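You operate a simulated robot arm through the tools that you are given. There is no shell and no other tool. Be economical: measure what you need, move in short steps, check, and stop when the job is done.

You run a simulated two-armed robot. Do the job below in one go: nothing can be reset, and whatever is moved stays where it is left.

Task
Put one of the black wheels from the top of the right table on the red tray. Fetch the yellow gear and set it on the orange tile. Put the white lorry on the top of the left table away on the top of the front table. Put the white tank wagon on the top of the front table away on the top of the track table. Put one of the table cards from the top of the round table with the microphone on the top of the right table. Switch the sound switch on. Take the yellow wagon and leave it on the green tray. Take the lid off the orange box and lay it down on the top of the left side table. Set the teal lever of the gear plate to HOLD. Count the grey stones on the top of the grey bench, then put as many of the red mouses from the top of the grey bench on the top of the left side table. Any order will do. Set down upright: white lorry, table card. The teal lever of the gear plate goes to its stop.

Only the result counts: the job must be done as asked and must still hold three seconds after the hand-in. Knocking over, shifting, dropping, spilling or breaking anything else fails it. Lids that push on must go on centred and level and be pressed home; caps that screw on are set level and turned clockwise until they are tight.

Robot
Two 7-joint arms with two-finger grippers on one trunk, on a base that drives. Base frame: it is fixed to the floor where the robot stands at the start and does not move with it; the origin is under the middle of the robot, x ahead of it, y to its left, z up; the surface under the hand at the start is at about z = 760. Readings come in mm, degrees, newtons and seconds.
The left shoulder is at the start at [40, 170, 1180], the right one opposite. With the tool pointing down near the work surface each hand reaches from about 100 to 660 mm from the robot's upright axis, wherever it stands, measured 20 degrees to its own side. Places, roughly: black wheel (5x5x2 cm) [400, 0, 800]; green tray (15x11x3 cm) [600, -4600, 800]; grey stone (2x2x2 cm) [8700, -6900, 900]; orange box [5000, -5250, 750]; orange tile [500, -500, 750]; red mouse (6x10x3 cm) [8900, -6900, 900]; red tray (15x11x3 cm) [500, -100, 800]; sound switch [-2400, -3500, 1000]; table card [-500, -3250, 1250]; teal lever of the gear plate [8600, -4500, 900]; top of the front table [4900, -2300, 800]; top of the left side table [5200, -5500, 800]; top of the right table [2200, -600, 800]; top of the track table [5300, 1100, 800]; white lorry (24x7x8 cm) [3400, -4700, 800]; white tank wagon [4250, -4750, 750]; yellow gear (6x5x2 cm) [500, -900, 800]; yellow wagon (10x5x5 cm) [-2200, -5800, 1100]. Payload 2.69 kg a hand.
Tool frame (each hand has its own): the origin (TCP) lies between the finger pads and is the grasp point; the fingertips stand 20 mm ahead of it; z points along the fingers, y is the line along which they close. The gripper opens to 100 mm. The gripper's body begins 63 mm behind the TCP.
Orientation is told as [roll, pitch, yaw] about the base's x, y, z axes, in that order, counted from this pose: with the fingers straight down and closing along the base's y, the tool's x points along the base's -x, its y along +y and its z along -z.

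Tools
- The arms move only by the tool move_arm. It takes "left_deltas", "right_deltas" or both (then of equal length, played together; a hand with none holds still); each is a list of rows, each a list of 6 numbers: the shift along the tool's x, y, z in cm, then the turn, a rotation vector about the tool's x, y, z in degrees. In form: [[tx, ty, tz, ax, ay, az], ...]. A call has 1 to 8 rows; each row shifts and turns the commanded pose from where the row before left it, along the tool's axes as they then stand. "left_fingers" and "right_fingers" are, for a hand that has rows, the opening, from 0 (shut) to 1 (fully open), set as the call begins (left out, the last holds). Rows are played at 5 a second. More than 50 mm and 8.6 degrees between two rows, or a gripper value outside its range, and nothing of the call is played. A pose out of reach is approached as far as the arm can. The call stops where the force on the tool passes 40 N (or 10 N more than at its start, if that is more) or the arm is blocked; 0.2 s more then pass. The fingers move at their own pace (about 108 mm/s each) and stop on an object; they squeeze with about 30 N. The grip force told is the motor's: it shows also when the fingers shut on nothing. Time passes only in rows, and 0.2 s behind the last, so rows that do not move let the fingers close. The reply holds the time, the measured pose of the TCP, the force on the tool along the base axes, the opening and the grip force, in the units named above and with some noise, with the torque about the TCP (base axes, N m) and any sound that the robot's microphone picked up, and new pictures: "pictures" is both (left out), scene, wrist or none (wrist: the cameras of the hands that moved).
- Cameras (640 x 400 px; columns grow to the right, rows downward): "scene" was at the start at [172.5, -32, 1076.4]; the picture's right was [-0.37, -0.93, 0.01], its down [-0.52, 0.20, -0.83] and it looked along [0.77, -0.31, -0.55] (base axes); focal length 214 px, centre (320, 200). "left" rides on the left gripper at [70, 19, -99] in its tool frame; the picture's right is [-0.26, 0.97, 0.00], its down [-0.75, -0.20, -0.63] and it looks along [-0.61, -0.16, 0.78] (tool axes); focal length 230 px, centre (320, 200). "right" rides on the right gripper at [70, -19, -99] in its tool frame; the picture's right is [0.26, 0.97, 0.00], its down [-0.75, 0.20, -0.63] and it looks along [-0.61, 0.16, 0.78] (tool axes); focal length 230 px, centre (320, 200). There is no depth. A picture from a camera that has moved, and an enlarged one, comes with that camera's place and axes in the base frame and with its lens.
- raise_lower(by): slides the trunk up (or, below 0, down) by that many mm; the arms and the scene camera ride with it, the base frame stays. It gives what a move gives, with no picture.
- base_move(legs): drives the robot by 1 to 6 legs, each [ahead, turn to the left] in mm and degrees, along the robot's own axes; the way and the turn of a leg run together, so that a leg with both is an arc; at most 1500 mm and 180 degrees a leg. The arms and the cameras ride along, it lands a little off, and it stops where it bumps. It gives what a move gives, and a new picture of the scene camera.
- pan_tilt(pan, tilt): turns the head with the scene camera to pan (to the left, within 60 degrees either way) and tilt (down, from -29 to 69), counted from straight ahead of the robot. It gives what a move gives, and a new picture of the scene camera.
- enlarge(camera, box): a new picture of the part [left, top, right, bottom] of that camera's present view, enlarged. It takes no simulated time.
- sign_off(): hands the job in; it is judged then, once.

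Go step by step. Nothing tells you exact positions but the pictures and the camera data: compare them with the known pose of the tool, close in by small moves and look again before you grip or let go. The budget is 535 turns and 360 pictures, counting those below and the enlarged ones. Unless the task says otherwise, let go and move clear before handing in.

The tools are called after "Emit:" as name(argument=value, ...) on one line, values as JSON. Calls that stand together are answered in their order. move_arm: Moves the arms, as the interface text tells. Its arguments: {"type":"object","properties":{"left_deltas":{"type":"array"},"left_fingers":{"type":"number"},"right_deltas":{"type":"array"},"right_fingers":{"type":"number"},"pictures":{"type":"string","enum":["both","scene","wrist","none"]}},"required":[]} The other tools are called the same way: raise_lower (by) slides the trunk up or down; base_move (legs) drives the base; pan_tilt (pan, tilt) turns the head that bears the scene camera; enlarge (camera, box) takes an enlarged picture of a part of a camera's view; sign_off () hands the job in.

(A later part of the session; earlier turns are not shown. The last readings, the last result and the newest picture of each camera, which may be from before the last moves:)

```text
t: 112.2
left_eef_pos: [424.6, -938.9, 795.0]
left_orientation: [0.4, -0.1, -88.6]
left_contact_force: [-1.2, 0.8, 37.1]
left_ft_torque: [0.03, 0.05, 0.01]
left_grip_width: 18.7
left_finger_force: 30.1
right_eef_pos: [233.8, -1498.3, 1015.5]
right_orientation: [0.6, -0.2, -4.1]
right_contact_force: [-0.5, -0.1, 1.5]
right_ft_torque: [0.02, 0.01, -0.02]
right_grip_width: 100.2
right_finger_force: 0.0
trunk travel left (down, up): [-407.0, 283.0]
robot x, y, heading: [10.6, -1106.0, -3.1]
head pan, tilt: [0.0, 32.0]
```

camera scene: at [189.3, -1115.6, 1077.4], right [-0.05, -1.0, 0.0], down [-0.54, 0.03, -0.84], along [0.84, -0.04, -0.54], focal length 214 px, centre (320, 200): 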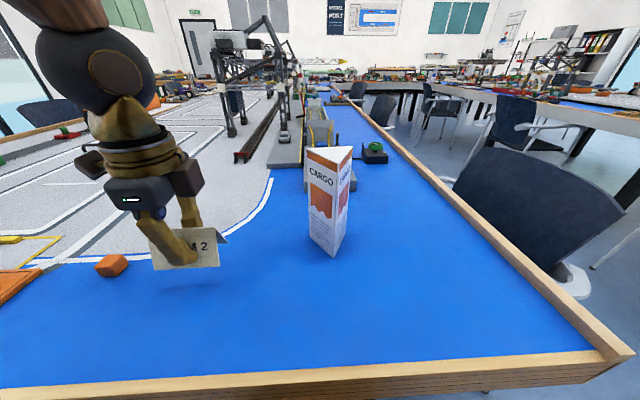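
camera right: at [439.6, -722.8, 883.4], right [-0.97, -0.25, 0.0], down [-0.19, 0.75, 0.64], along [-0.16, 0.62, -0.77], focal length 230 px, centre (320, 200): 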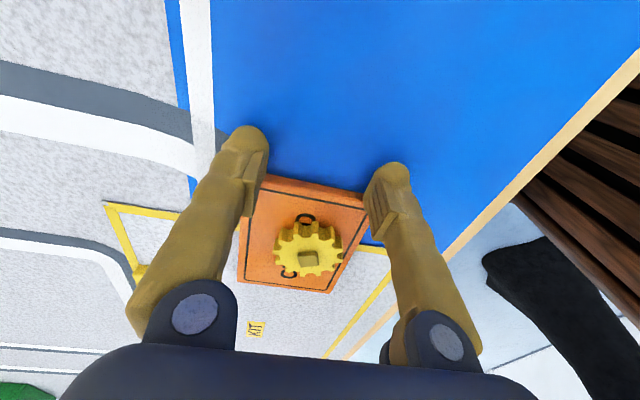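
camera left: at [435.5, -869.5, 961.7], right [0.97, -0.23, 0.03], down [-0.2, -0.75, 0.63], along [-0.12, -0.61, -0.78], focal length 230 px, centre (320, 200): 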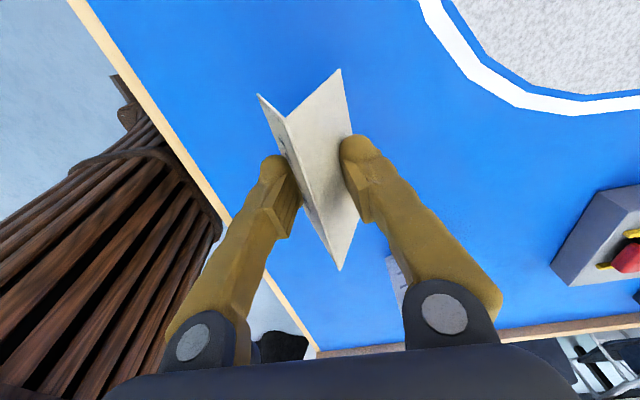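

It's on the table. I'll release and rise.

Emit:
move_arm(left_deltas=[[0, 0, -0.3, 0, 0, 0], [0, 0, 0, 0, 0, 0]], left_fingers=0.9, pictures="none")

Emit:
move_arm(left_deltas=[[0, 0, -2, 0, 0, 0], [0, 0, -4, 0, 0, 0], [0, 0, -5, 0, 0, 0], [0, 0, -5, 0, 0, 0], [0, 0, -5, 0, 0, 0], [0, 0, -3, 0, 0, 0]], left_fingers=0.9, pictures="scene")

```text
t: 112.8
left_eef_pos: [423.6, -938.5, 795.1]
left_orientation: [0.0, -0.3, -88.6]
left_contact_force: [0.2, -0.3, 1.3]
left_ft_torque: [0.01, -0.02, -0.02]
left_grip_width: 90.2
left_finger_force: 0.1
right_eef_pos: [236.3, -1496.7, 1014.6]
right_orientation: [0.5, -0.1, -4.1]
right_contact_force: [-0.1, -0.2, -0.1]
right_ft_torque: [-0.01, 0.01, 0.0]
right_grip_width: 100.1
right_finger_force: 0.1
trunk travel left (down, up): [-407.0, 283.0]
robot x, y, heading: [11.2, -1111.0, -2.9]
head pan, tilt: [0.0, 32.0]
```

```text
t: 114.2
left_eef_pos: [422.9, -939.0, 1035.8]
left_orientation: [0.1, -0.3, -88.7]
left_contact_force: [-0.4, -0.3, -1.0]
left_ft_torque: [0.0, 0.02, 0.0]
left_grip_width: 89.8
left_finger_force: 0.1
right_eef_pos: [234.4, -1497.7, 1015.5]
right_orientation: [0.5, -0.1, -4.1]
right_contact_force: [0.3, 0.3, -0.2]
right_ft_torque: [-0.01, 0.0, -0.01]
right_grip_width: 99.9
right_finger_force: 0.0
trunk travel left (down, up): [-407.0, 283.0]
robot x, y, heading: [5.9, -1108.6, -3.0]
head pan, tilt: [0.0, 32.0]
camera scene: at [189.2, -1115.5, 1077.3], right [-0.05, -1.0, 0.0], down [-0.54, 0.03, -0.84], along [0.84, -0.04, -0.54], focal length 214 px, centre (320, 200)
```

scene: 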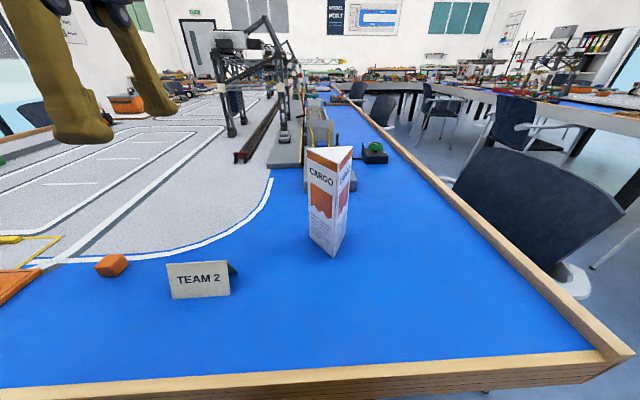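

TEAM 2 stands upright on the right table. Next is the sound switch: I'll back off and drive toward [-1700,-3000].

Emit:
base_move(legs=[[-300, 0], [0, -123], [1200, 0], [900, 0]])

Emit:
pan_tilt(pan=0, tilt=15)

```text
t: 116.8
left_eef_pos: [83.9, -928.0, 1048.9]
left_orientation: [2.1, -0.4, -89.7]
left_contact_force: [-1.0, -0.4, 0.5]
left_ft_torque: [-0.01, -0.09, 0.01]
left_grip_width: 90.1
left_finger_force: 0.1
right_eef_pos: [-106.3, -1498.1, 1020.2]
right_orientation: [-1.3, -0.9, -5.4]
right_contact_force: [-1.1, 0.3, 0.4]
right_ft_torque: [0.0, -0.08, -0.02]
right_grip_width: 99.7
right_finger_force: 0.0
trunk travel left (down, up): [-407.0, 283.0]
robot x, y, heading: [-293.7, -1090.9, -4.0]
head pan, tilt: [0.0, 32.0]
stopped in leg 2: the robot was blocked; the commanded pose is now the measured one
camera scene: at [-120.6, -1102.3, 1078.0], right [-0.07, -1.0, 0.0], down [-0.54, 0.04, -0.84], along [0.84, -0.06, -0.54], focal length 214 px, centre (320, 200)
```

scene: 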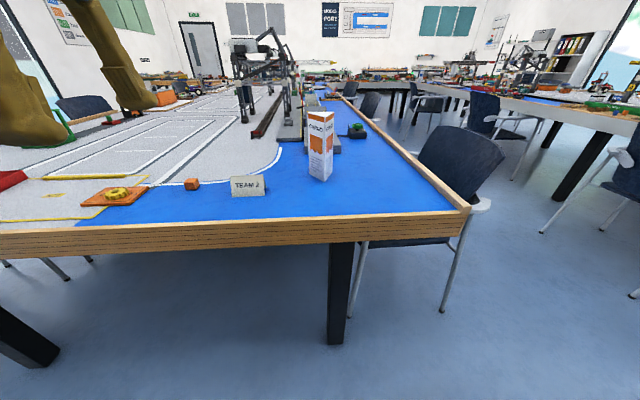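

```text
t: 117.6
left_eef_pos: [87.6, -929.0, 1046.7]
left_orientation: [2.0, -0.4, -89.9]
left_contact_force: [-0.1, 0.2, 0.4]
left_ft_torque: [0.0, -0.05, 0.0]
left_grip_width: 90.1
left_finger_force: 0.1
right_eef_pos: [-101.5, -1497.5, 1017.5]
right_orientation: [-1.2, -0.7, -5.4]
right_contact_force: [-0.1, -0.8, 0.9]
right_ft_torque: [-0.01, -0.02, -0.01]
right_grip_width: 100.1
right_finger_force: 0.0
trunk travel left (down, up): [-407.0, 283.0]
robot x, y, heading: [-294.6, -1089.6, -4.1]
head pan, tilt: [0.0, 15.0]
camera scene: at [-112.7, -1102.7, 1104.5], right [-0.07, -1.0, 0.0], down [-0.28, 0.02, -0.96], along [0.96, -0.07, -0.28], focal length 214 px, centre (320, 200)
```

scene: 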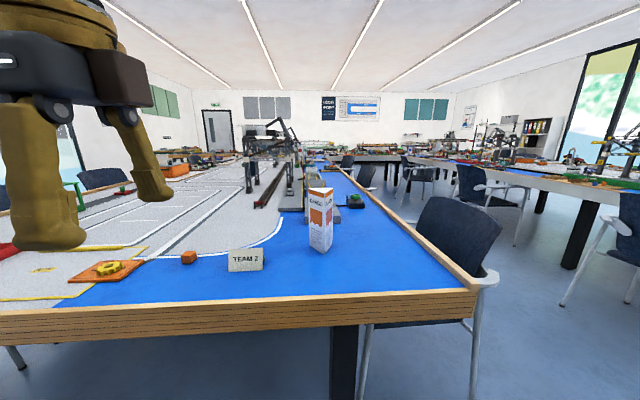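

The left arm close to the body seems to block turns, so I'll return both arms to the spread posture.

Emit:
move_arm(left_deltas=[[4.8, 0, 0, 0, 0, 0], [4.8, 0, 0, 0, 0, 0], [4.8, 0, 0, 0, 0, 0], [4.8, 0, 0, 0, 0, 0], [4.8, 0, 0, 0, 0, 0], [0, 0, 0, 0, 0, -8], [0, 0, 0, 0, 0, -8], [0, 0, 0, 0, 0, -8]], right_deltas=[[-4, 0, 0, 0, 0, 0], [-4, 0, 0, 0, 0, 0], [-4, 0, 0, 0, 0, 0], [-4, 0, 0, 0, 0, 0], [0, 0, 0, 0, 0, 0], [0, 0, 0, 0, 0, 0], [0, 0, 0, 0, 0, 0], [0, 0, 0, 0, 0, 0]], pictures="none")

Emit:
move_arm(left_deltas=[[0, 0, 0, 0, 0, -8], [0, 0, 0, 0, 0, -8], [0, 0, 0, 0, 0, -8], [0, 0, 0, 0, 0, -8], [0, 0, 0, 0, 0, -8], [0, 0, 0, 0, 0, -8], [0, 0, 0, 0, 0, -8], [0, 0, 0, 0, 0, -6]], pictures="none")

Emit:
base_move(legs=[[0, -122], [1200, 0], [900, 0]])

```text
t: 119.4
left_eef_pos: [87.2, -689.5, 1045.9]
left_orientation: [1.5, -1.0, -65.7]
left_contact_force: [0.8, -0.5, 0.3]
left_ft_torque: [0.04, 0.04, 0.0]
left_grip_width: 90.0
left_finger_force: 0.0
right_eef_pos: [50.6, -1499.0, 1028.3]
right_orientation: [0.4, -1.7, -5.3]
right_contact_force: [0.7, -0.2, 0.4]
right_ft_torque: [0.01, 0.06, -0.01]
right_grip_width: 100.2
right_finger_force: 0.1
trunk travel left (down, up): [-407.0, 283.0]
robot x, y, heading: [-298.7, -1091.7, -4.0]
head pan, tilt: [0.0, 15.0]
```

```text
t: 121.2
left_eef_pos: [87.9, -687.9, 1045.4]
left_orientation: [-0.3, -1.9, -3.7]
left_contact_force: [0.1, -0.1, -0.3]
left_ft_torque: [-0.03, -0.03, 0.03]
left_grip_width: 90.1
left_finger_force: 0.0
right_eef_pos: [50.7, -1498.6, 1027.4]
right_orientation: [0.4, -1.7, -5.3]
right_contact_force: [0.3, -0.2, 0.5]
right_ft_torque: [-0.01, -0.03, -0.02]
right_grip_width: 99.9
right_finger_force: 0.1
trunk travel left (down, up): [-407.0, 283.0]
robot x, y, heading: [-299.8, -1093.8, -3.7]
head pan, tilt: [0.0, 15.0]
```

```text
t: 122.1
left_eef_pos: [57.3, -693.9, 1058.1]
left_orientation: [-0.5, -4.1, -4.7]
left_contact_force: [-0.9, -0.1, 1.1]
left_ft_torque: [-0.02, -0.09, -0.02]
left_grip_width: 89.9
left_finger_force: 0.1
right_eef_pos: [4.9, -1502.0, 1039.4]
right_orientation: [0.2, -3.6, -6.4]
right_contact_force: [0.3, 0.0, 0.4]
right_ft_torque: [-0.03, -0.1, 0.01]
right_grip_width: 100.1
right_finger_force: 0.1
trunk travel left (down, up): [-407.0, 283.0]
robot x, y, heading: [-294.6, -1092.5, -4.9]
head pan, tilt: [0.0, 15.0]
stopped in leg 1: the robot was blocked; the commanded pose is now the measured one
camera scene: at [-117.6, -1105.1, 1105.4], right [-0.08, -1.0, 0.0], down [-0.27, 0.02, -0.96], along [0.96, -0.08, -0.27], focal length 214 px, centre (320, 200)
```

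scene: 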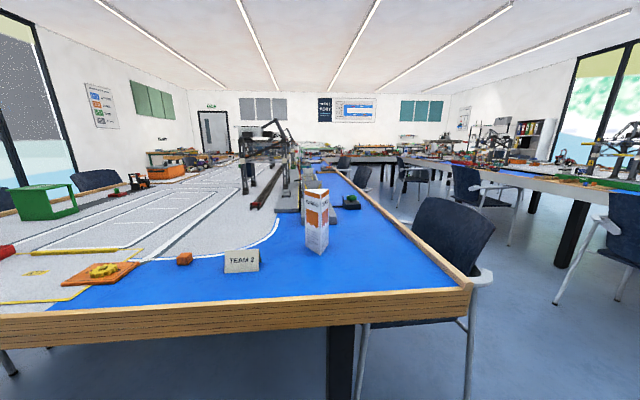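

Emit:
base_move(legs=[[0, -45]])

```text
t: 124.6
left_eef_pos: [238.6, -1065.6, 1056.0]
left_orientation: [-0.4, -3.8, -49.9]
left_contact_force: [0.2, 0.2, 0.0]
left_ft_torque: [-0.02, -0.03, 0.06]
left_grip_width: 90.1
left_finger_force: 0.1
right_eef_pos: [-371.4, -1598.0, 1037.9]
right_orientation: [0.2, -3.3, -51.7]
right_contact_force: [-0.8, 0.4, 0.5]
right_ft_torque: [0.02, 0.01, 0.0]
right_grip_width: 100.0
right_finger_force: 0.1
trunk travel left (down, up): [-407.0, 283.0]
robot x, y, heading: [-291.2, -1090.9, -50.0]
head pan, tilt: [0.0, 15.0]
camera scene: at [-174.6, -1228.5, 1104.6], right [-0.77, -0.64, 0.0], down [-0.18, 0.21, -0.96], along [0.62, -0.74, -0.28], focal length 214 px, centre (320, 200)
```

scene: 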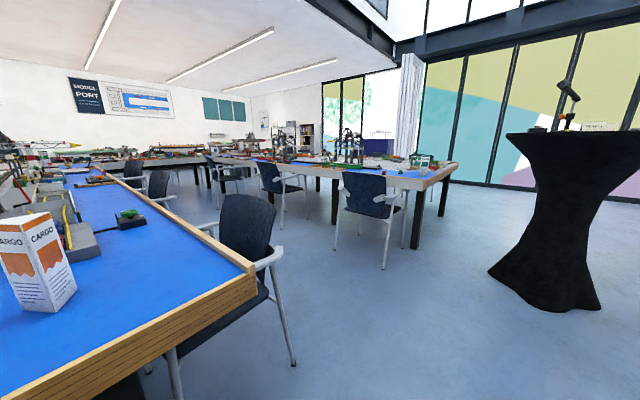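

Smaller turns work, so I'll split the rest.

Emit:
base_move(legs=[[0, -38], [0, -38], [1200, 0], [900, 0]])

```text
t: 138.7
left_eef_pos: [-1327.5, -3317.9, 1056.7]
left_orientation: [-0.4, -4.0, -125.4]
left_contact_force: [-0.4, -0.6, 0.4]
left_ft_torque: [0.02, -0.01, 0.01]
left_grip_width: 89.8
left_finger_force: 0.1
right_eef_pos: [-1996.7, -2863.5, 1043.6]
right_orientation: [0.4, -4.2, -126.9]
right_contact_force: [0.6, -0.4, 0.4]
right_ft_torque: [0.0, 0.01, -0.02]
right_grip_width: 100.0
right_finger_force: 0.1
trunk travel left (down, up): [-407.0, 283.0]
robot x, y, heading: [-1494.8, -2821.7, -125.2]
head pan, tilt: [0.0, 15.0]
camera scene: at [-1597.8, -2971.5, 1104.5], right [-0.82, 0.58, 0.0], down [0.16, 0.23, -0.96], along [-0.55, -0.79, -0.28], focal length 214 px, centre (320, 200)
```

scene: 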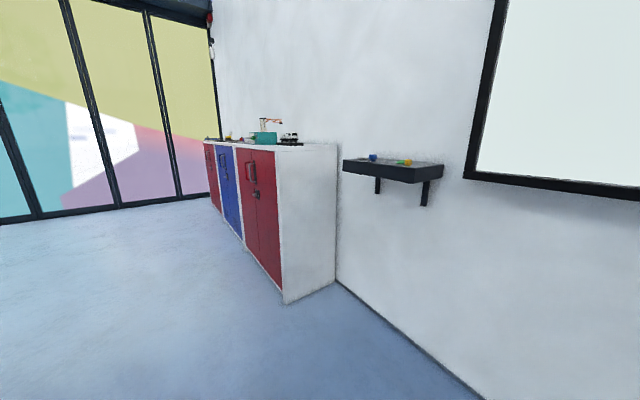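

Emit:
enlarge(camera="scene", box=[330, 130, 460, 215])

```text
4.71 times, centred on (395, 172) of scene
camera zoom: at [-1597.8, -2971.5, 1104.5], right [-0.82, 0.58, 0.0], down [0.16, 0.23, -0.96], along [-0.55, -0.79, -0.28], focal length 1009 px, centre (-33, 329)
```

zoom: 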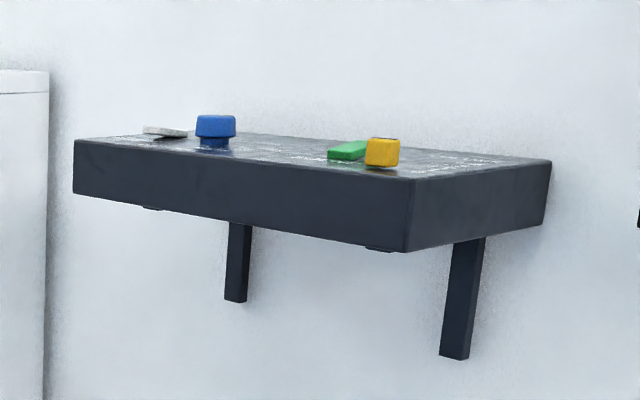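

The wall panel has several controls. I'll raise the trunk and move in front of it, facing the wall.

Emit:
raise_lower(by=200)

Emit:
base_move(legs=[[600, 0], [0, -28], [0, -28]])

Emit:
pan_tilt(pan=10, tilt=35)

```text
t: 140.8
left_eef_pos: [-1312.2, -3297.5, 1244.3]
left_orientation: [-0.7, -1.2, -125.3]
left_contact_force: [-0.2, -0.5, -0.3]
left_ft_torque: [-0.01, -0.01, 0.01]
left_grip_width: 90.2
left_finger_force: 0.1
right_eef_pos: [-1986.6, -2850.4, 1246.4]
right_orientation: [0.4, -5.1, -126.9]
right_contact_force: [-0.6, 0.1, 0.3]
right_ft_torque: [0.02, 0.0, 0.04]
right_grip_width: 100.2
right_finger_force: 0.1
trunk travel left (down, up): [-607.0, 83.0]
robot x, y, heading: [-1493.9, -2823.3, -125.2]
head pan, tilt: [0.0, 15.0]
```

```text
t: 144.7
left_eef_pos: [-1645.4, -3750.8, 1237.0]
left_orientation: [-0.7, 1.5, -127.3]
left_contact_force: [0.2, 1.7, 0.0]
left_ft_torque: [-0.03, 0.0, -0.01]
left_grip_width: 90.1
left_finger_force: 0.0
right_eef_pos: [-2298.6, -3282.9, 1234.7]
right_orientation: [0.8, -2.0, -129.0]
right_contact_force: [0.4, 0.1, 0.0]
right_ft_torque: [-0.05, -0.02, 0.0]
right_grip_width: 100.4
right_finger_force: 0.1
trunk travel left (down, up): [-607.0, 83.0]
robot x, y, heading: [-1836.1, -3315.0, -127.1]
head pan, tilt: [0.0, 15.0]
stopped in leg 2: the robot was blocked; the commanded pose is now the measured one
camera scene: at [-1949.6, -3458.7, 1304.7], right [-0.8, 0.6, 0.0], down [0.17, 0.22, -0.96], along [-0.58, -0.77, -0.27], focal length 214 px, centre (320, 200)
```

scene: 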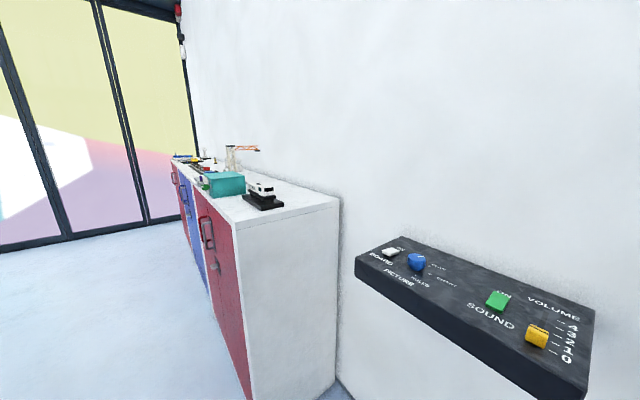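

```text
t: 145.5
left_eef_pos: [-1646.0, -3754.4, 1236.9]
left_orientation: [-0.8, 1.5, -127.2]
left_contact_force: [0.0, -0.3, -0.7]
left_ft_torque: [-0.01, 0.0, -0.03]
left_grip_width: 90.3
left_finger_force: 0.0
right_eef_pos: [-2300.0, -3287.1, 1235.6]
right_orientation: [0.5, -2.0, -129.0]
right_contact_force: [0.5, 0.3, 0.3]
right_ft_torque: [-0.01, 0.02, 0.0]
right_grip_width: 100.1
right_finger_force: 0.0
trunk travel left (down, up): [-607.0, 83.0]
robot x, y, heading: [-1839.3, -3312.2, -126.9]
head pan, tilt: [10.0, 35.0]
camera scene: at [-1932.3, -3465.0, 1272.7], right [-0.89, 0.46, 0.0], down [0.27, 0.52, -0.81], along [-0.37, -0.72, -0.59], focal length 214 px, centre (320, 200)
```

scene: 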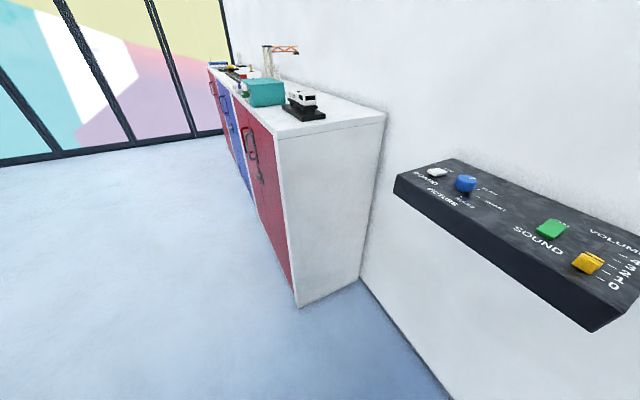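

Emit:
pan_tilt(pan=-30, tilt=30)

Emit:
enlarge(camera="scene", box=[220, 160, 440, 300])

```text
t: 146.6
left_eef_pos: [-1647.3, -3754.9, 1238.3]
left_orientation: [-0.7, 1.4, -127.2]
left_contact_force: [0.4, 1.0, -0.7]
left_ft_torque: [0.04, 0.01, -0.03]
left_grip_width: 90.1
left_finger_force: 0.0
right_eef_pos: [-2299.0, -3286.1, 1235.5]
right_orientation: [0.5, -2.2, -128.9]
right_contact_force: [0.1, 0.1, -0.6]
right_ft_torque: [0.0, -0.02, -0.01]
right_grip_width: 100.0
right_finger_force: 0.0
trunk travel left (down, up): [-607.0, 83.0]
robot x, y, heading: [-1840.3, -3315.6, -127.1]
head pan, tilt: [-30.0, 30.0]
camera scene: at [-1975.5, -3421.3, 1280.6], right [-0.39, 0.92, 0.01], down [0.47, 0.21, -0.86], along [-0.79, -0.33, -0.51], focal length 214 px, centre (320, 200)
```

scene: 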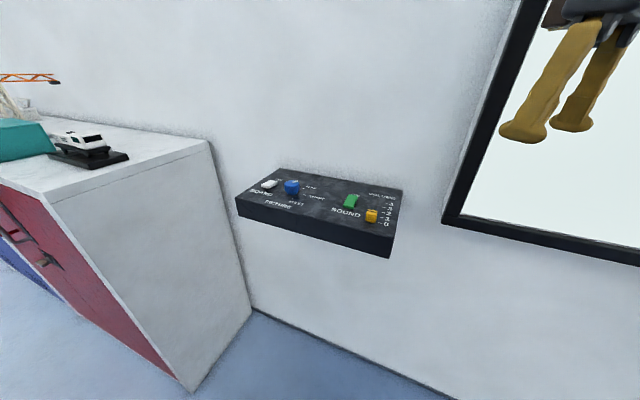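

```text
2.86 times, centred on (330, 230) of scene
camera zoom: at [-1975.5, -3421.3, 1280.6], right [-0.39, 0.92, 0.01], down [0.47, 0.21, -0.86], along [-0.79, -0.33, -0.51], focal length 613 px, centre (291, 114)
```

zoom: 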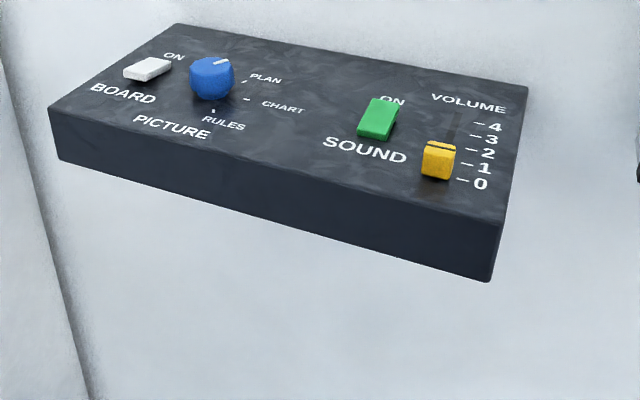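

The green SOUND rocker is near [-2402,-3522,1020], with ON at its wall-side end. I'll bring the closed right fingers above that end.

Emit:
move_arm(right_deltas=[[-4.22, 1.04, 0, 0, 0, 0], [-4.22, 1.04, 0, 0, 0, 0], [-4.22, 1.04, 0, 0, 0, 0], [-4.22, 1.04, 1.9, 0, 0, 0], [-4.22, 1.04, 1.9, 0, 0, 0], [-4.22, 1.04, 1.9, 0, 0, 0], [0, 0, 3, 0, 0, 0], [0, 0, 0, 0, 0, 0]], right_fingers=0, pictures="both")

```text
t: 148.4
left_eef_pos: [-1645.7, -3754.2, 1237.8]
left_orientation: [-0.8, 1.4, -127.2]
left_contact_force: [0.5, 0.1, -0.3]
left_ft_torque: [-0.02, 0.01, 0.02]
left_grip_width: 90.1
left_finger_force: 0.1
right_eef_pos: [-2418.6, -3534.7, 1191.0]
right_orientation: [0.5, -5.7, -129.0]
right_contact_force: [-0.3, 0.5, 0.7]
right_ft_torque: [-0.02, -0.02, 0.02]
right_grip_width: 0.0
right_finger_force: 29.8
trunk travel left (down, up): [-607.0, 83.0]
robot x, y, heading: [-1837.7, -3312.3, -127.0]
head pan, tilt: [-30.0, 30.0]
camera scene: at [-1975.0, -3421.5, 1280.7], right [-0.39, 0.92, 0.01], down [0.47, 0.21, -0.86], along [-0.79, -0.33, -0.51], focal length 214 px, centre (320, 200)
camera right: at [-2384.6, -3459.3, 1280.0], right [0.91, -0.41, -0.02], down [-0.28, -0.65, 0.7], along [-0.3, -0.64, -0.71], focal length 230 px, centre (320, 200)
```

scene: 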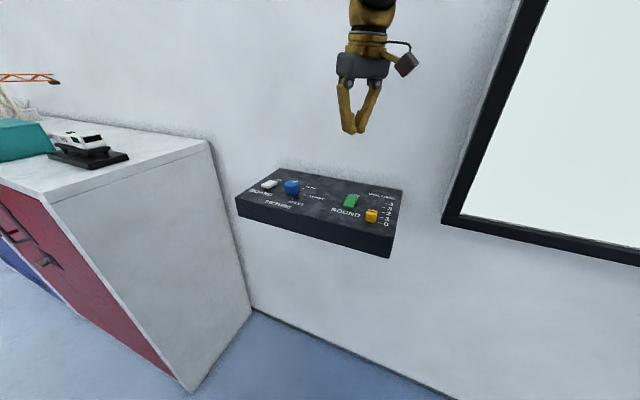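
right: 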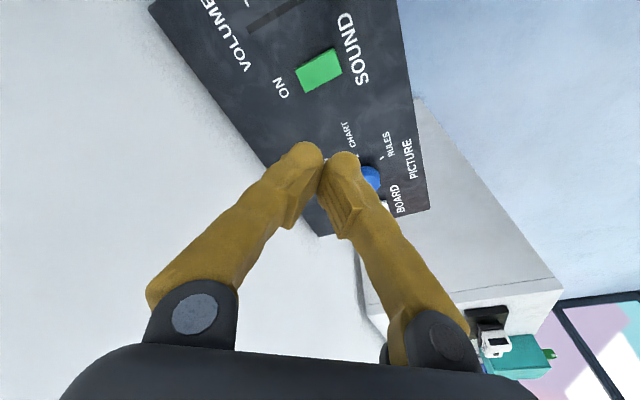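

The ON end is near [-2431,-3523]. I'll correct the tilt and descend to just above it.

Emit:
move_arm(right_deltas=[[0.1, -1.7, 2, 0.5, 5.7, 0], [0, 0, 4, 0, 0, 0], [0, 0, 4, 0, 0, 0], [0, 0, 2, 0, 0, 0], [0, 0, 0, 0, 0, 0]], pictures="wrist")

Emit:
enlarge(camera="scene", box=[260, 120, 460, 260])

```text
t: 149.6
left_eef_pos: [-1645.1, -3754.0, 1237.2]
left_orientation: [-0.7, 1.4, -127.1]
left_contact_force: [-0.4, 0.6, 0.2]
left_ft_torque: [0.01, -0.02, 0.04]
left_grip_width: 89.6
left_finger_force: 0.0
right_eef_pos: [-2433.0, -3524.1, 1067.2]
right_orientation: [0.0, 0.2, -128.9]
right_contact_force: [-0.1, 0.1, -0.6]
right_ft_torque: [0.0, 0.01, 0.02]
right_grip_width: 0.2
right_finger_force: 29.1
trunk travel left (down, up): [-607.0, 83.0]
robot x, y, heading: [-1838.0, -3314.2, -127.2]
head pan, tilt: [-30.0, 30.0]
camera right: at [-2404.5, -3457.1, 1165.1], right [0.91, -0.41, 0.0], down [-0.32, -0.71, 0.63], along [-0.25, -0.58, -0.78], focal length 230 px, centre (320, 200)
```

right: 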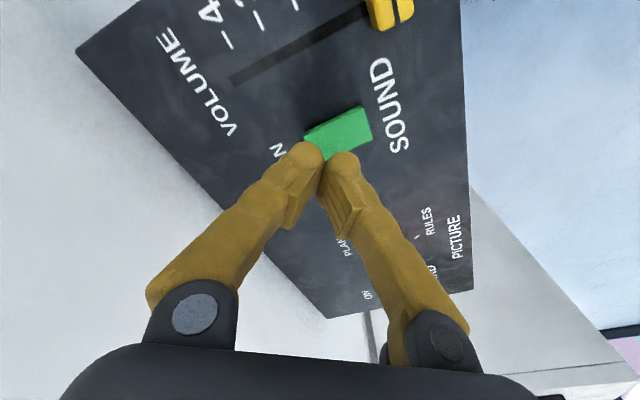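

```text
2.86 times, centred on (360, 190) of scene
camera zoom: at [-1975.2, -3421.2, 1280.7], right [-0.39, 0.92, 0.01], down [0.47, 0.21, -0.86], along [-0.79, -0.33, -0.51], focal length 613 px, centre (206, 229)
```

zoom: 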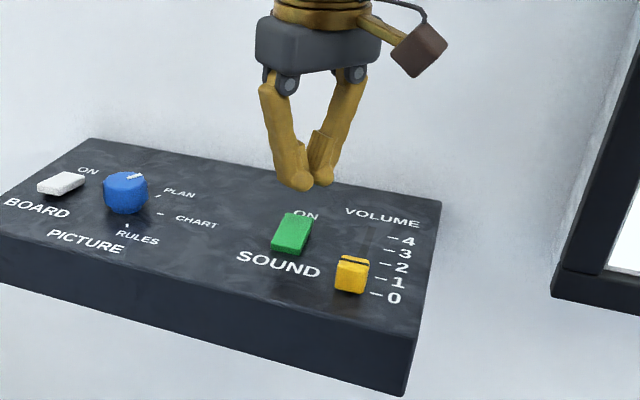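

I'll shift 6 mm more toward the wall and press down gently.

Emit:
move_arm(right_deltas=[[-0.38, -0.47, 1, 0, 0, 0], [0, 0, 1, 0, 0, 0], [0, 0, 0, 0, 0, 0]], pictures="none")

Emit:
move_arm(right_deltas=[[0, 0, 0.5, 0, 0, 0], [0, 0, 0.5, 0, 0, 0], [0, 0, 0, 0, 0, 0]], pictures="none")

Emit:
enlarge(camera="scene", box=[300, 140, 420, 220])

```text
t: 150.4
left_eef_pos: [-1644.5, -3754.8, 1238.2]
left_orientation: [-0.8, 1.4, -127.1]
left_contact_force: [0.3, 1.2, 0.8]
left_ft_torque: [0.02, 0.01, 0.0]
left_grip_width: 90.0
left_finger_force: 0.0
right_eef_pos: [-2440.0, -3525.1, 1048.0]
right_orientation: [0.1, 0.1, -128.9]
right_contact_force: [0.3, -1.1, -0.9]
right_ft_torque: [0.02, 0.01, -0.02]
right_grip_width: 0.1
right_finger_force: 29.1
trunk travel left (down, up): [-607.0, 83.0]
robot x, y, heading: [-1838.4, -3310.4, -127.0]
head pan, tilt: [-30.0, 30.0]
```

```text
t: 151.2
left_eef_pos: [-1645.6, -3753.6, 1238.8]
left_orientation: [-0.7, 1.4, -127.2]
left_contact_force: [0.3, 0.3, -0.5]
left_ft_torque: [0.01, -0.01, -0.03]
left_grip_width: 90.0
left_finger_force: 0.0
right_eef_pos: [-2439.8, -3524.8, 1038.4]
right_orientation: [0.1, 0.1, -128.8]
right_contact_force: [0.0, 0.1, -0.2]
right_ft_torque: [0.03, -0.02, 0.03]
right_grip_width: 0.0
right_finger_force: 29.7
trunk travel left (down, up): [-607.0, 83.0]
robot x, y, heading: [-1837.8, -3313.3, -127.1]
head pan, tilt: [-30.0, 30.0]
```

```text
5.00 times, centred on (360, 180) of scene
camera zoom: at [-1975.5, -3421.4, 1280.6], right [-0.39, 0.92, 0.01], down [0.47, 0.21, -0.86], along [-0.79, -0.33, -0.51], focal length 1072 px, centre (120, 300)
```

zoom: 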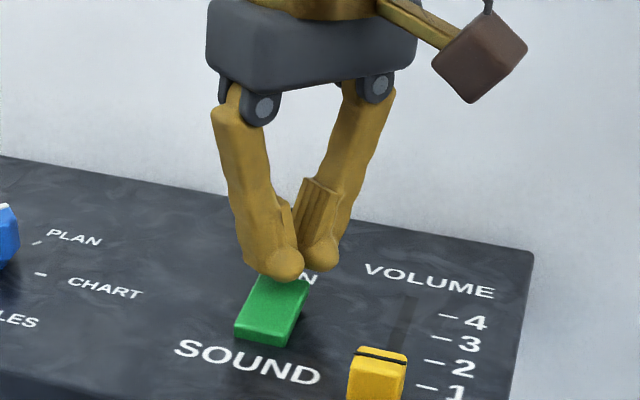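

Emit:
move_arm(right_deltas=[[0, 0, 0.4, 0, 0, 0], [0, 0, 0.4, 0, 0, 0], [0, 0, 0.4, 0, 0, 0], [0, 0, 0.4, 0, 0, 0], [0, 0, 0.4, 0, 0, 0]], pictures="none")

Emit:
enlarge(camera="scene", box=[300, 140, 420, 220])

```text
t: 152.4
left_eef_pos: [-1628.8, -3729.6, 1229.4]
left_orientation: [-0.9, 3.9, -127.2]
left_contact_force: [0.5, 0.5, 0.4]
left_ft_torque: [-0.03, -0.01, 0.0]
left_grip_width: 90.0
left_finger_force: 0.1
right_eef_pos: [-2432.9, -3513.9, 1032.5]
right_orientation: [0.1, -1.4, -129.0]
right_contact_force: [-0.1, 1.0, -0.8]
right_ft_torque: [-0.02, 0.03, 0.0]
right_grip_width: 0.0
right_finger_force: 29.5
trunk travel left (down, up): [-607.0, 83.0]
robot x, y, heading: [-1840.0, -3310.5, -127.4]
head pan, tilt: [-30.0, 30.0]
stopped in row 5 (right hand): the force on the tool passed its limit at 46 N (the readings are from after the stop); the commanded pose is now the measured one
```

```text
5.00 times, centred on (360, 180) of scene
camera zoom: at [-1975.4, -3420.5, 1280.4], right [-0.39, 0.92, 0.01], down [0.47, 0.21, -0.86], along [-0.79, -0.33, -0.51], focal length 1072 px, centre (120, 300)
```

zoom: 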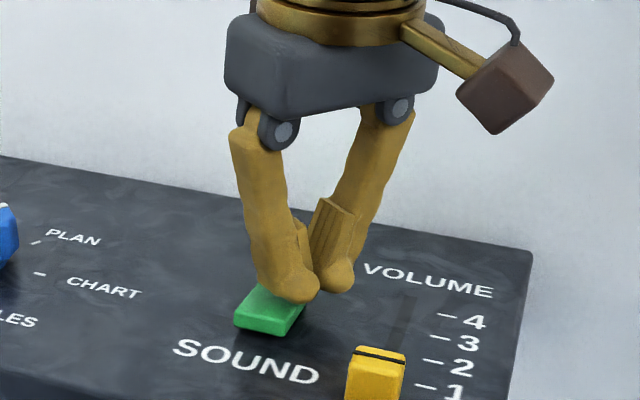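

The rocker moved. I'll lift off and look.

Emit:
move_arm(right_deltas=[[0, 0, -4, 0, 1.5, 0], [0, 0, -4, 0, 0, 0], [0, 0, -4, 0, 0, 0], [0, 0, 0, 0, 0, 0]], pictures="none")

Emit:
enlarge(camera="scene", box=[300, 160, 420, 240])

```text
t: 153.4
left_eef_pos: [-1630.7, -3731.0, 1230.5]
left_orientation: [-0.9, 3.8, -127.3]
left_contact_force: [0.3, 0.5, -0.4]
left_ft_torque: [0.01, -0.01, -0.05]
left_grip_width: 89.9
left_finger_force: 0.0
right_eef_pos: [-2431.9, -3516.2, 1150.6]
right_orientation: [0.0, 0.4, -128.9]
right_contact_force: [0.0, -0.2, -0.9]
right_ft_torque: [0.01, -0.03, 0.0]
right_grip_width: 0.3
right_finger_force: 29.7
trunk travel left (down, up): [-607.0, 83.0]
robot x, y, heading: [-1839.7, -3316.2, -127.2]
head pan, tilt: [-30.0, 30.0]
```

```text
5.00 times, centred on (360, 200) of scene
camera zoom: at [-1976.0, -3421.4, 1280.5], right [-0.39, 0.92, 0.01], down [0.47, 0.21, -0.86], along [-0.79, -0.33, -0.51], focal length 1072 px, centre (120, 200)
```

zoom: 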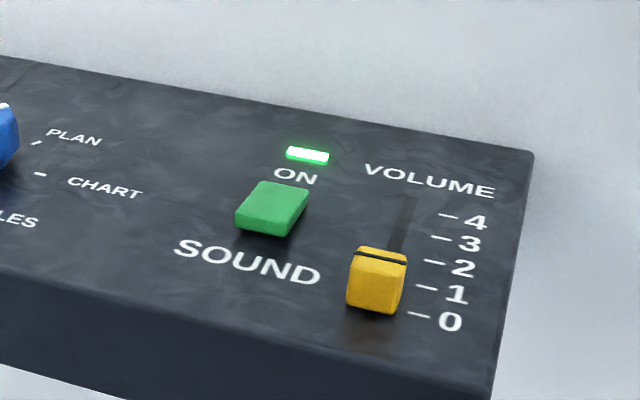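

The SOUND light is on. I'll bring the right arm back and look toward the cabinets for the yellow wagon.

Emit:
move_arm(right_deltas=[[4.22, -1.04, -1, 0, 0, 0], [4.22, -1.04, -1, 0, 0, 0], [4.22, -1.04, -1.4, 0, 0, 0], [4.22, -1.04, -1.4, 0, 0, 0], [4.22, -1.04, -1.4, 0, 0, 0], [2.5, -1.04, -1, 0, 0, 0], [0, 0, 0, 0, 0, 0]], right_fingers=1, pictures="none")

Emit:
base_move(legs=[[-200, 0], [0, 35]])

Emit:
pan_tilt(pan=-15, tilt=12)

```text
t: 155.0
left_eef_pos: [-1630.7, -3732.8, 1229.9]
left_orientation: [-0.9, 3.8, -127.2]
left_contact_force: [-0.5, 0.0, 0.5]
left_ft_torque: [0.01, -0.01, -0.01]
left_grip_width: 90.1
left_finger_force: 0.1
right_eef_pos: [-2333.5, -3292.6, 1224.3]
right_orientation: [0.1, 0.2, -128.9]
right_contact_force: [0.0, -1.0, 0.9]
right_ft_torque: [0.03, -0.02, 0.01]
right_grip_width: 100.1
right_finger_force: 0.1
trunk travel left (down, up): [-607.0, 83.0]
robot x, y, heading: [-1835.6, -3312.9, -127.0]
head pan, tilt: [-30.0, 30.0]
```

```text
t: 157.6
left_eef_pos: [-1392.7, -3474.5, 1237.0]
left_orientation: [-0.8, 2.2, -110.5]
left_contact_force: [-0.5, -0.1, 0.1]
left_ft_torque: [0.04, 0.05, 0.03]
left_grip_width: 89.8
left_finger_force: 0.1
right_eef_pos: [-2185.9, -3248.8, 1220.1]
right_orientation: [0.2, 1.0, -112.3]
right_contact_force: [-0.6, -0.4, -0.1]
right_ft_torque: [0.07, -0.02, 0.02]
right_grip_width: 99.9
right_finger_force: 0.1
trunk travel left (down, up): [-607.0, 83.0]
robot x, y, heading: [-1720.6, -3153.0, -111.1]
head pan, tilt: [-30.0, 30.0]
stopped in leg 2: the robot was blocked; the commanded pose is now the measured one
camera scene: at [-1822.5, -3298.6, 1279.9], right [-0.63, 0.78, 0.01], down [0.4, 0.33, -0.86], along [-0.67, -0.53, -0.52], focal length 214 px, centre (320, 200)
```

scene: 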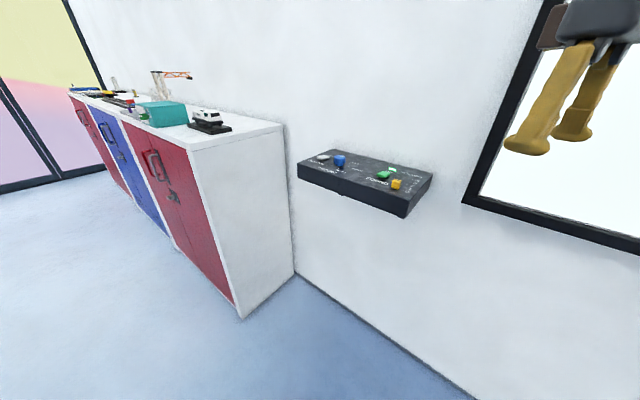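

```text
t: 158.4
left_eef_pos: [-1390.0, -3464.9, 1237.5]
left_orientation: [-0.8, 1.8, -110.5]
left_contact_force: [0.0, 0.4, 0.3]
left_ft_torque: [-0.03, -0.02, -0.04]
left_grip_width: 90.2
left_finger_force: 0.1
right_eef_pos: [-2182.6, -3239.2, 1221.1]
right_orientation: [0.2, 1.0, -112.3]
right_contact_force: [0.1, -0.5, 0.1]
right_ft_torque: [-0.03, 0.0, 0.04]
right_grip_width: 100.0
right_finger_force: 0.1
trunk travel left (down, up): [-607.0, 83.0]
robot x, y, heading: [-1721.4, -3151.7, -111.3]
head pan, tilt: [-15.0, 12.0]
camera scene: at [-1806.1, -3310.8, 1309.7], right [-0.81, 0.59, 0.0], down [0.13, 0.18, -0.97], along [-0.58, -0.79, -0.22], focal length 214 px, centre (320, 200)
```

scene: 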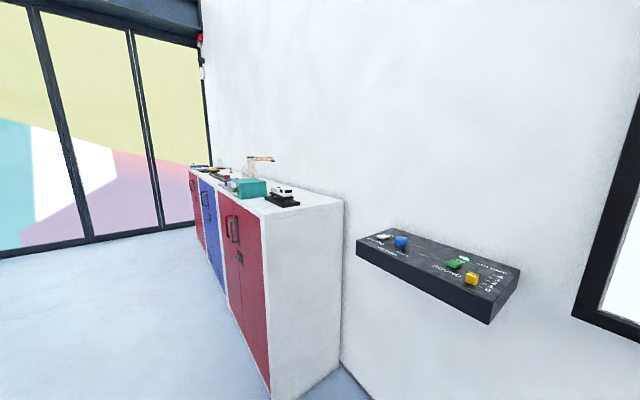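

Emit:
base_move(legs=[[0, 24], [1250, 0], [700, 0]])

Emit:
pan_tilt(pan=-35, tilt=20)

```text
t: 159.3
left_eef_pos: [-1339.4, -3430.1, 1248.5]
left_orientation: [2.7, 1.4, -108.0]
left_contact_force: [0.6, 0.4, 0.6]
left_ft_torque: [-0.02, 0.05, -0.02]
left_grip_width: 90.0
left_finger_force: 0.0
right_eef_pos: [-2159.1, -3214.3, 1213.2]
right_orientation: [0.3, 4.4, -109.7]
right_contact_force: [0.6, -0.4, 0.0]
right_ft_torque: [0.0, 0.05, 0.02]
right_grip_width: 100.3
right_finger_force: 0.0
trunk travel left (down, up): [-607.0, 83.0]
robot x, y, heading: [-1721.0, -3153.0, -108.4]
head pan, tilt: [-15.0, 12.0]
stopped in leg 1: the robot was blocked; the commanded pose is now the measured one
camera scene: at [-1797.3, -3315.3, 1309.7], right [-0.83, 0.55, 0.0], down [0.12, 0.19, -0.97], along [-0.54, -0.81, -0.22], focal length 214 px, centre (320, 200)
```

scene: 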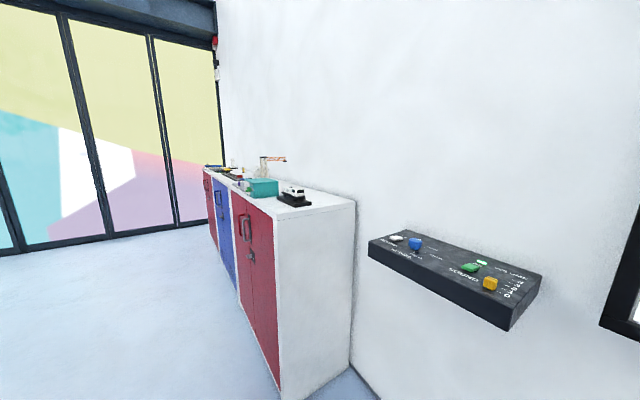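

```text
t: 160.1
left_eef_pos: [-1343.1, -3433.7, 1247.7]
left_orientation: [2.7, 1.4, -108.0]
left_contact_force: [-0.4, 0.1, 0.6]
left_ft_torque: [0.05, 0.02, -0.02]
left_grip_width: 90.2
left_finger_force: 0.2
right_eef_pos: [-2161.2, -3214.7, 1211.3]
right_orientation: [0.5, 4.4, -109.6]
right_contact_force: [-0.4, 0.1, -0.6]
right_ft_torque: [0.02, 0.0, 0.02]
right_grip_width: 99.8
right_finger_force: 0.1
trunk travel left (down, up): [-607.0, 83.0]
robot x, y, heading: [-1718.1, -3153.8, -108.6]
head pan, tilt: [-35.0, 20.0]
camera scene: at [-1822.6, -3294.4, 1296.6], right [-0.6, 0.8, 0.01], down [0.28, 0.22, -0.93], along [-0.75, -0.55, -0.36], focal length 214 px, centre (320, 200)
```

scene: 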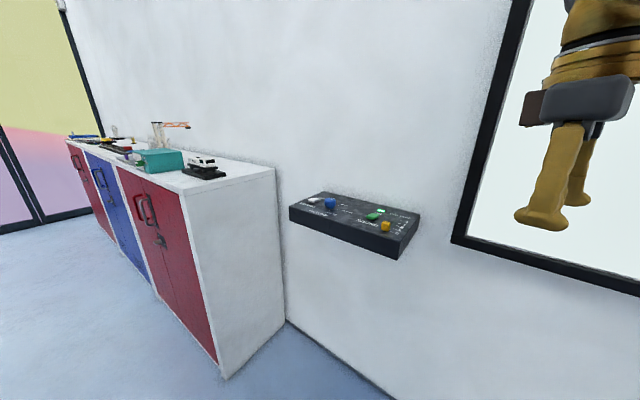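

Both hands got retracted, which seems to cause the blocking. I'll extend them forward again before turning.

Emit:
move_arm(left_deltas=[[-4.5, -0.6, 0, 2.7, 0, 0], [-4.5, -0.6, 0, 0, 0, 0], [-4.5, -0.6, 0, 0, 0, 0], [-4.5, -0.6, 0, 0, 0, 0], [-4.5, 0, 0, 0, 0, 0], [0, 0, 0, 0, 0, 0]], right_deltas=[[-4, 0, 0, 0, -4, 0], [-4, 0, 0, 0, 0, 0], [-4, 0, 0, 0, 0, 0], [-4, 0, 0, 0, 0, 0], [-2, 0, 0, 0, 0, 0], [0, 0, 0, 0, 0, 0]], pictures="none")

Emit:
base_move(legs=[[0, 21]])

```text
t: 161.5
left_eef_pos: [-1449.7, -3629.1, 1251.5]
left_orientation: [-1.9, -0.4, -107.8]
left_contact_force: [-0.1, 0.4, 0.1]
left_ft_torque: [-0.02, 0.02, 0.02]
left_grip_width: 90.1
left_finger_force: 0.1
right_eef_pos: [-2224.0, -3391.0, 1227.6]
right_orientation: [0.5, -2.8, -109.6]
right_contact_force: [-0.9, 0.5, 0.5]
right_ft_torque: [-0.03, 0.01, 0.0]
right_grip_width: 99.9
right_finger_force: 0.0
trunk travel left (down, up): [-607.0, 83.0]
robot x, y, heading: [-1721.0, -3149.5, -108.6]
head pan, tilt: [-35.0, 20.0]
```

```text
t: 163.1
left_eef_pos: [-1293.3, -3499.2, 1251.6]
left_orientation: [-1.8, -0.5, -86.7]
left_contact_force: [0.0, 0.1, 0.4]
left_ft_torque: [0.03, -0.01, 0.01]
left_grip_width: 90.1
left_finger_force: 0.1
right_eef_pos: [-2103.9, -3556.9, 1226.8]
right_orientation: [0.4, -2.7, -88.5]
right_contact_force: [0.8, 0.2, 0.0]
right_ft_torque: [0.02, 0.01, 0.04]
right_grip_width: 100.2
right_finger_force: 0.0
trunk travel left (down, up): [-607.0, 83.0]
robot x, y, heading: [-1719.4, -3148.4, -87.5]
head pan, tilt: [-35.0, 20.0]
camera scene: at [-1765.0, -3321.6, 1296.8], right [-0.84, 0.53, 0.01], down [0.18, 0.3, -0.93], along [-0.5, -0.79, -0.35], focal length 214 px, centre (320, 200)
```

scene: 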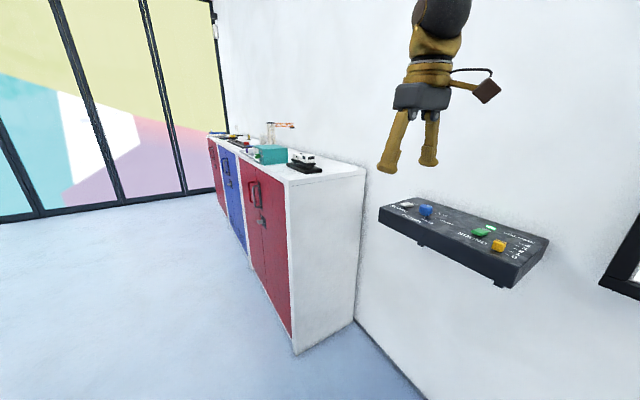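

Extended arms turn fine. I'll drive south, bearing slightly away from the cabinets.

Emit:
base_move(legs=[[0, 6], [1250, 0], [1100, 0]])

Emit:
pan_tilt(pan=-45, tilt=15)

```text
t: 175.2
left_eef_pos: [-910.8, -5778.8, 1256.0]
left_orientation: [-2.0, -1.4, -80.6]
left_contact_force: [0.9, -0.2, -0.1]
left_ft_torque: [0.02, 0.01, 0.03]
left_grip_width: 89.8
left_finger_force: 0.0
right_eef_pos: [-1710.7, -5922.1, 1233.2]
right_orientation: [0.5, -3.7, -82.4]
right_contact_force: [0.3, 0.7, -1.0]
right_ft_torque: [0.02, 0.01, 0.02]
right_grip_width: 100.0
right_finger_force: 0.0
trunk travel left (down, up): [-607.0, 83.0]
robot x, y, heading: [-1366.8, -5497.3, -81.1]
head pan, tilt: [-35.0, 20.0]
camera scene: at [-1395.2, -5670.1, 1296.7], right [-0.9, 0.44, 0.01], down [0.15, 0.32, -0.93], along [-0.42, -0.84, -0.36], focal length 214 px, centre (320, 200)
```

scene: 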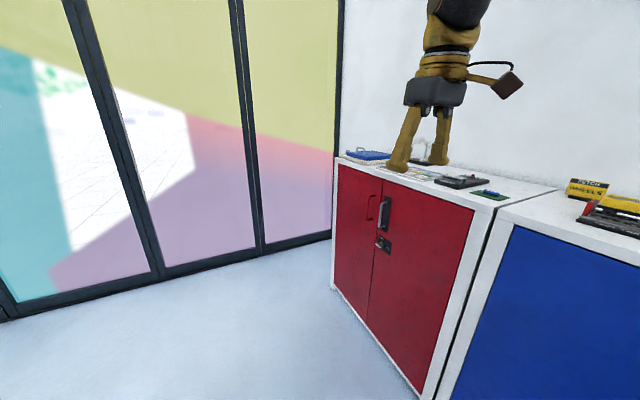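

```text
t: 175.9
left_eef_pos: [-916.0, -5758.3, 1262.5]
left_orientation: [-2.1, -2.4, -80.7]
left_contact_force: [-0.4, -0.7, 0.1]
left_ft_torque: [-0.02, 0.0, 0.0]
left_grip_width: 89.9
left_finger_force: 0.0
right_eef_pos: [-1712.4, -5901.4, 1238.6]
right_orientation: [0.5, -4.7, -82.4]
right_contact_force: [0.1, -0.8, 0.3]
right_ft_torque: [-0.03, 0.02, -0.01]
right_grip_width: 100.2
right_finger_force: 0.0
trunk travel left (down, up): [-607.0, 83.0]
robot x, y, heading: [-1369.4, -5494.8, -81.0]
head pan, tilt: [-45.0, 15.0]
camera scene: at [-1409.4, -5660.7, 1305.2], right [-0.81, 0.59, 0.01], down [0.15, 0.22, -0.96], along [-0.57, -0.78, -0.27], focal length 214 px, centre (320, 200)
```

scene: 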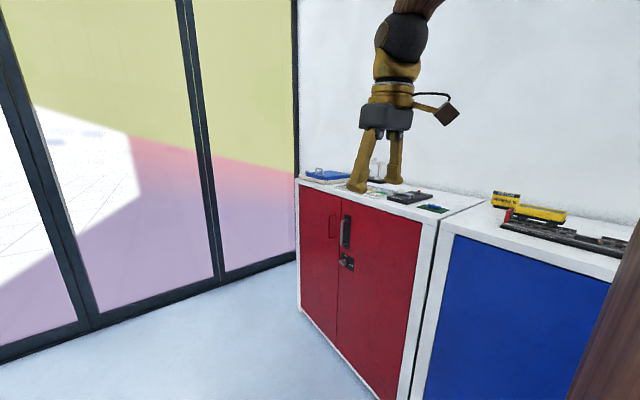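

The yellow wagon stands on a track piece near [-2350,-5760]. I'll go forward a little and turn to face the cabinets.

Emit:
base_move(legs=[[110, 0], [0, -50], [0, -49]])

Emit:
pan_tilt(pan=10, tilt=20)

```text
t: 181.7
left_eef_pos: [-1682.9, -6012.7, 1260.4]
left_orientation: [-2.0, -2.3, -179.5]
left_contact_force: [1.0, -0.4, 0.0]
left_ft_torque: [0.02, -0.02, -0.02]
left_grip_width: 90.0
left_finger_force: 0.0
right_eef_pos: [-1702.5, -5203.3, 1237.7]
right_orientation: [0.6, -4.6, 178.7]
right_contact_force: [-0.2, -1.1, 1.1]
right_ft_torque: [0.03, -0.02, -0.03]
right_grip_width: 99.9
right_finger_force: 0.0
trunk travel left (down, up): [-607.0, 83.0]
robot x, y, heading: [-1350.5, -5626.6, -180.1]
head pan, tilt: [-45.0, 15.0]
camera scene: at [-1510.6, -5562.9, 1305.0], right [0.71, 0.71, 0.01], down [0.2, -0.18, -0.96], along [-0.68, 0.68, -0.27], focal length 214 px, centre (320, 200)
```

scene: 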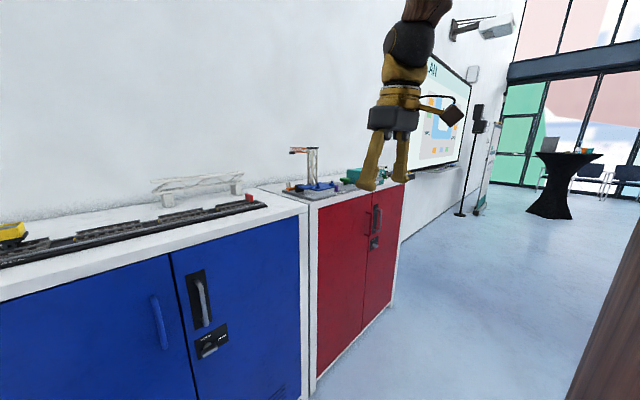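

```text
t: 182.9
left_eef_pos: [-1662.2, -6010.9, 1265.6]
left_orientation: [-2.2, -3.2, -179.4]
left_contact_force: [1.0, 0.9, 0.9]
left_ft_torque: [-0.01, 0.0, -0.01]
left_grip_width: 89.9
left_finger_force: 0.1
right_eef_pos: [-1683.0, -5202.9, 1242.3]
right_orientation: [0.7, -5.6, 178.7]
right_contact_force: [0.2, 0.3, -0.2]
right_ft_torque: [0.02, 0.02, 0.01]
right_grip_width: 99.7
right_finger_force: 0.0
trunk travel left (down, up): [-607.0, 83.0]
robot x, y, heading: [-1350.7, -5629.4, -180.2]
head pan, tilt: [10.0, 20.0]
camera scene: at [-1535.4, -5643.5, 1296.5], right [-0.17, 0.98, 0.0], down [0.35, 0.06, -0.93], along [-0.92, -0.16, -0.36], focal length 214 px, centre (320, 200)
```

scene: 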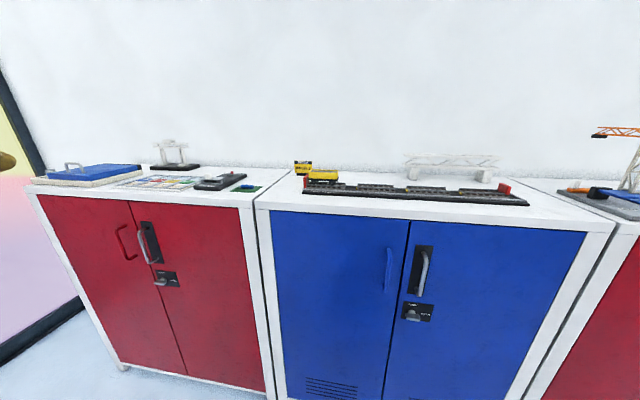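

Emit:
enlarge(camera="scene", box=[260, 145, 400, 230])

```text
4.57 times, centred on (330, 188) of scene
camera zoom: at [-1535.4, -5643.5, 1296.5], right [-0.17, 0.98, 0.0], down [0.35, 0.06, -0.93], along [-0.92, -0.16, -0.36], focal length 980 px, centre (274, 257)
```

zoom: 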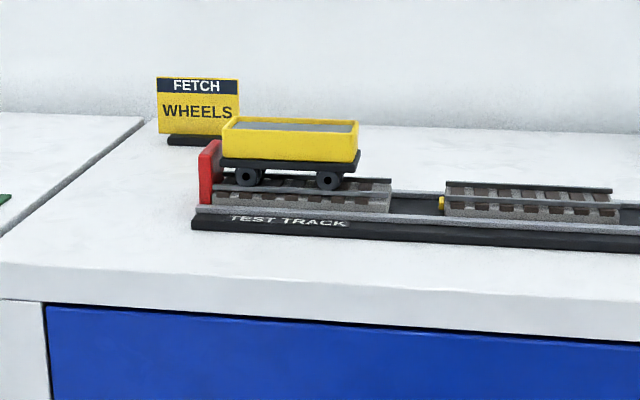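

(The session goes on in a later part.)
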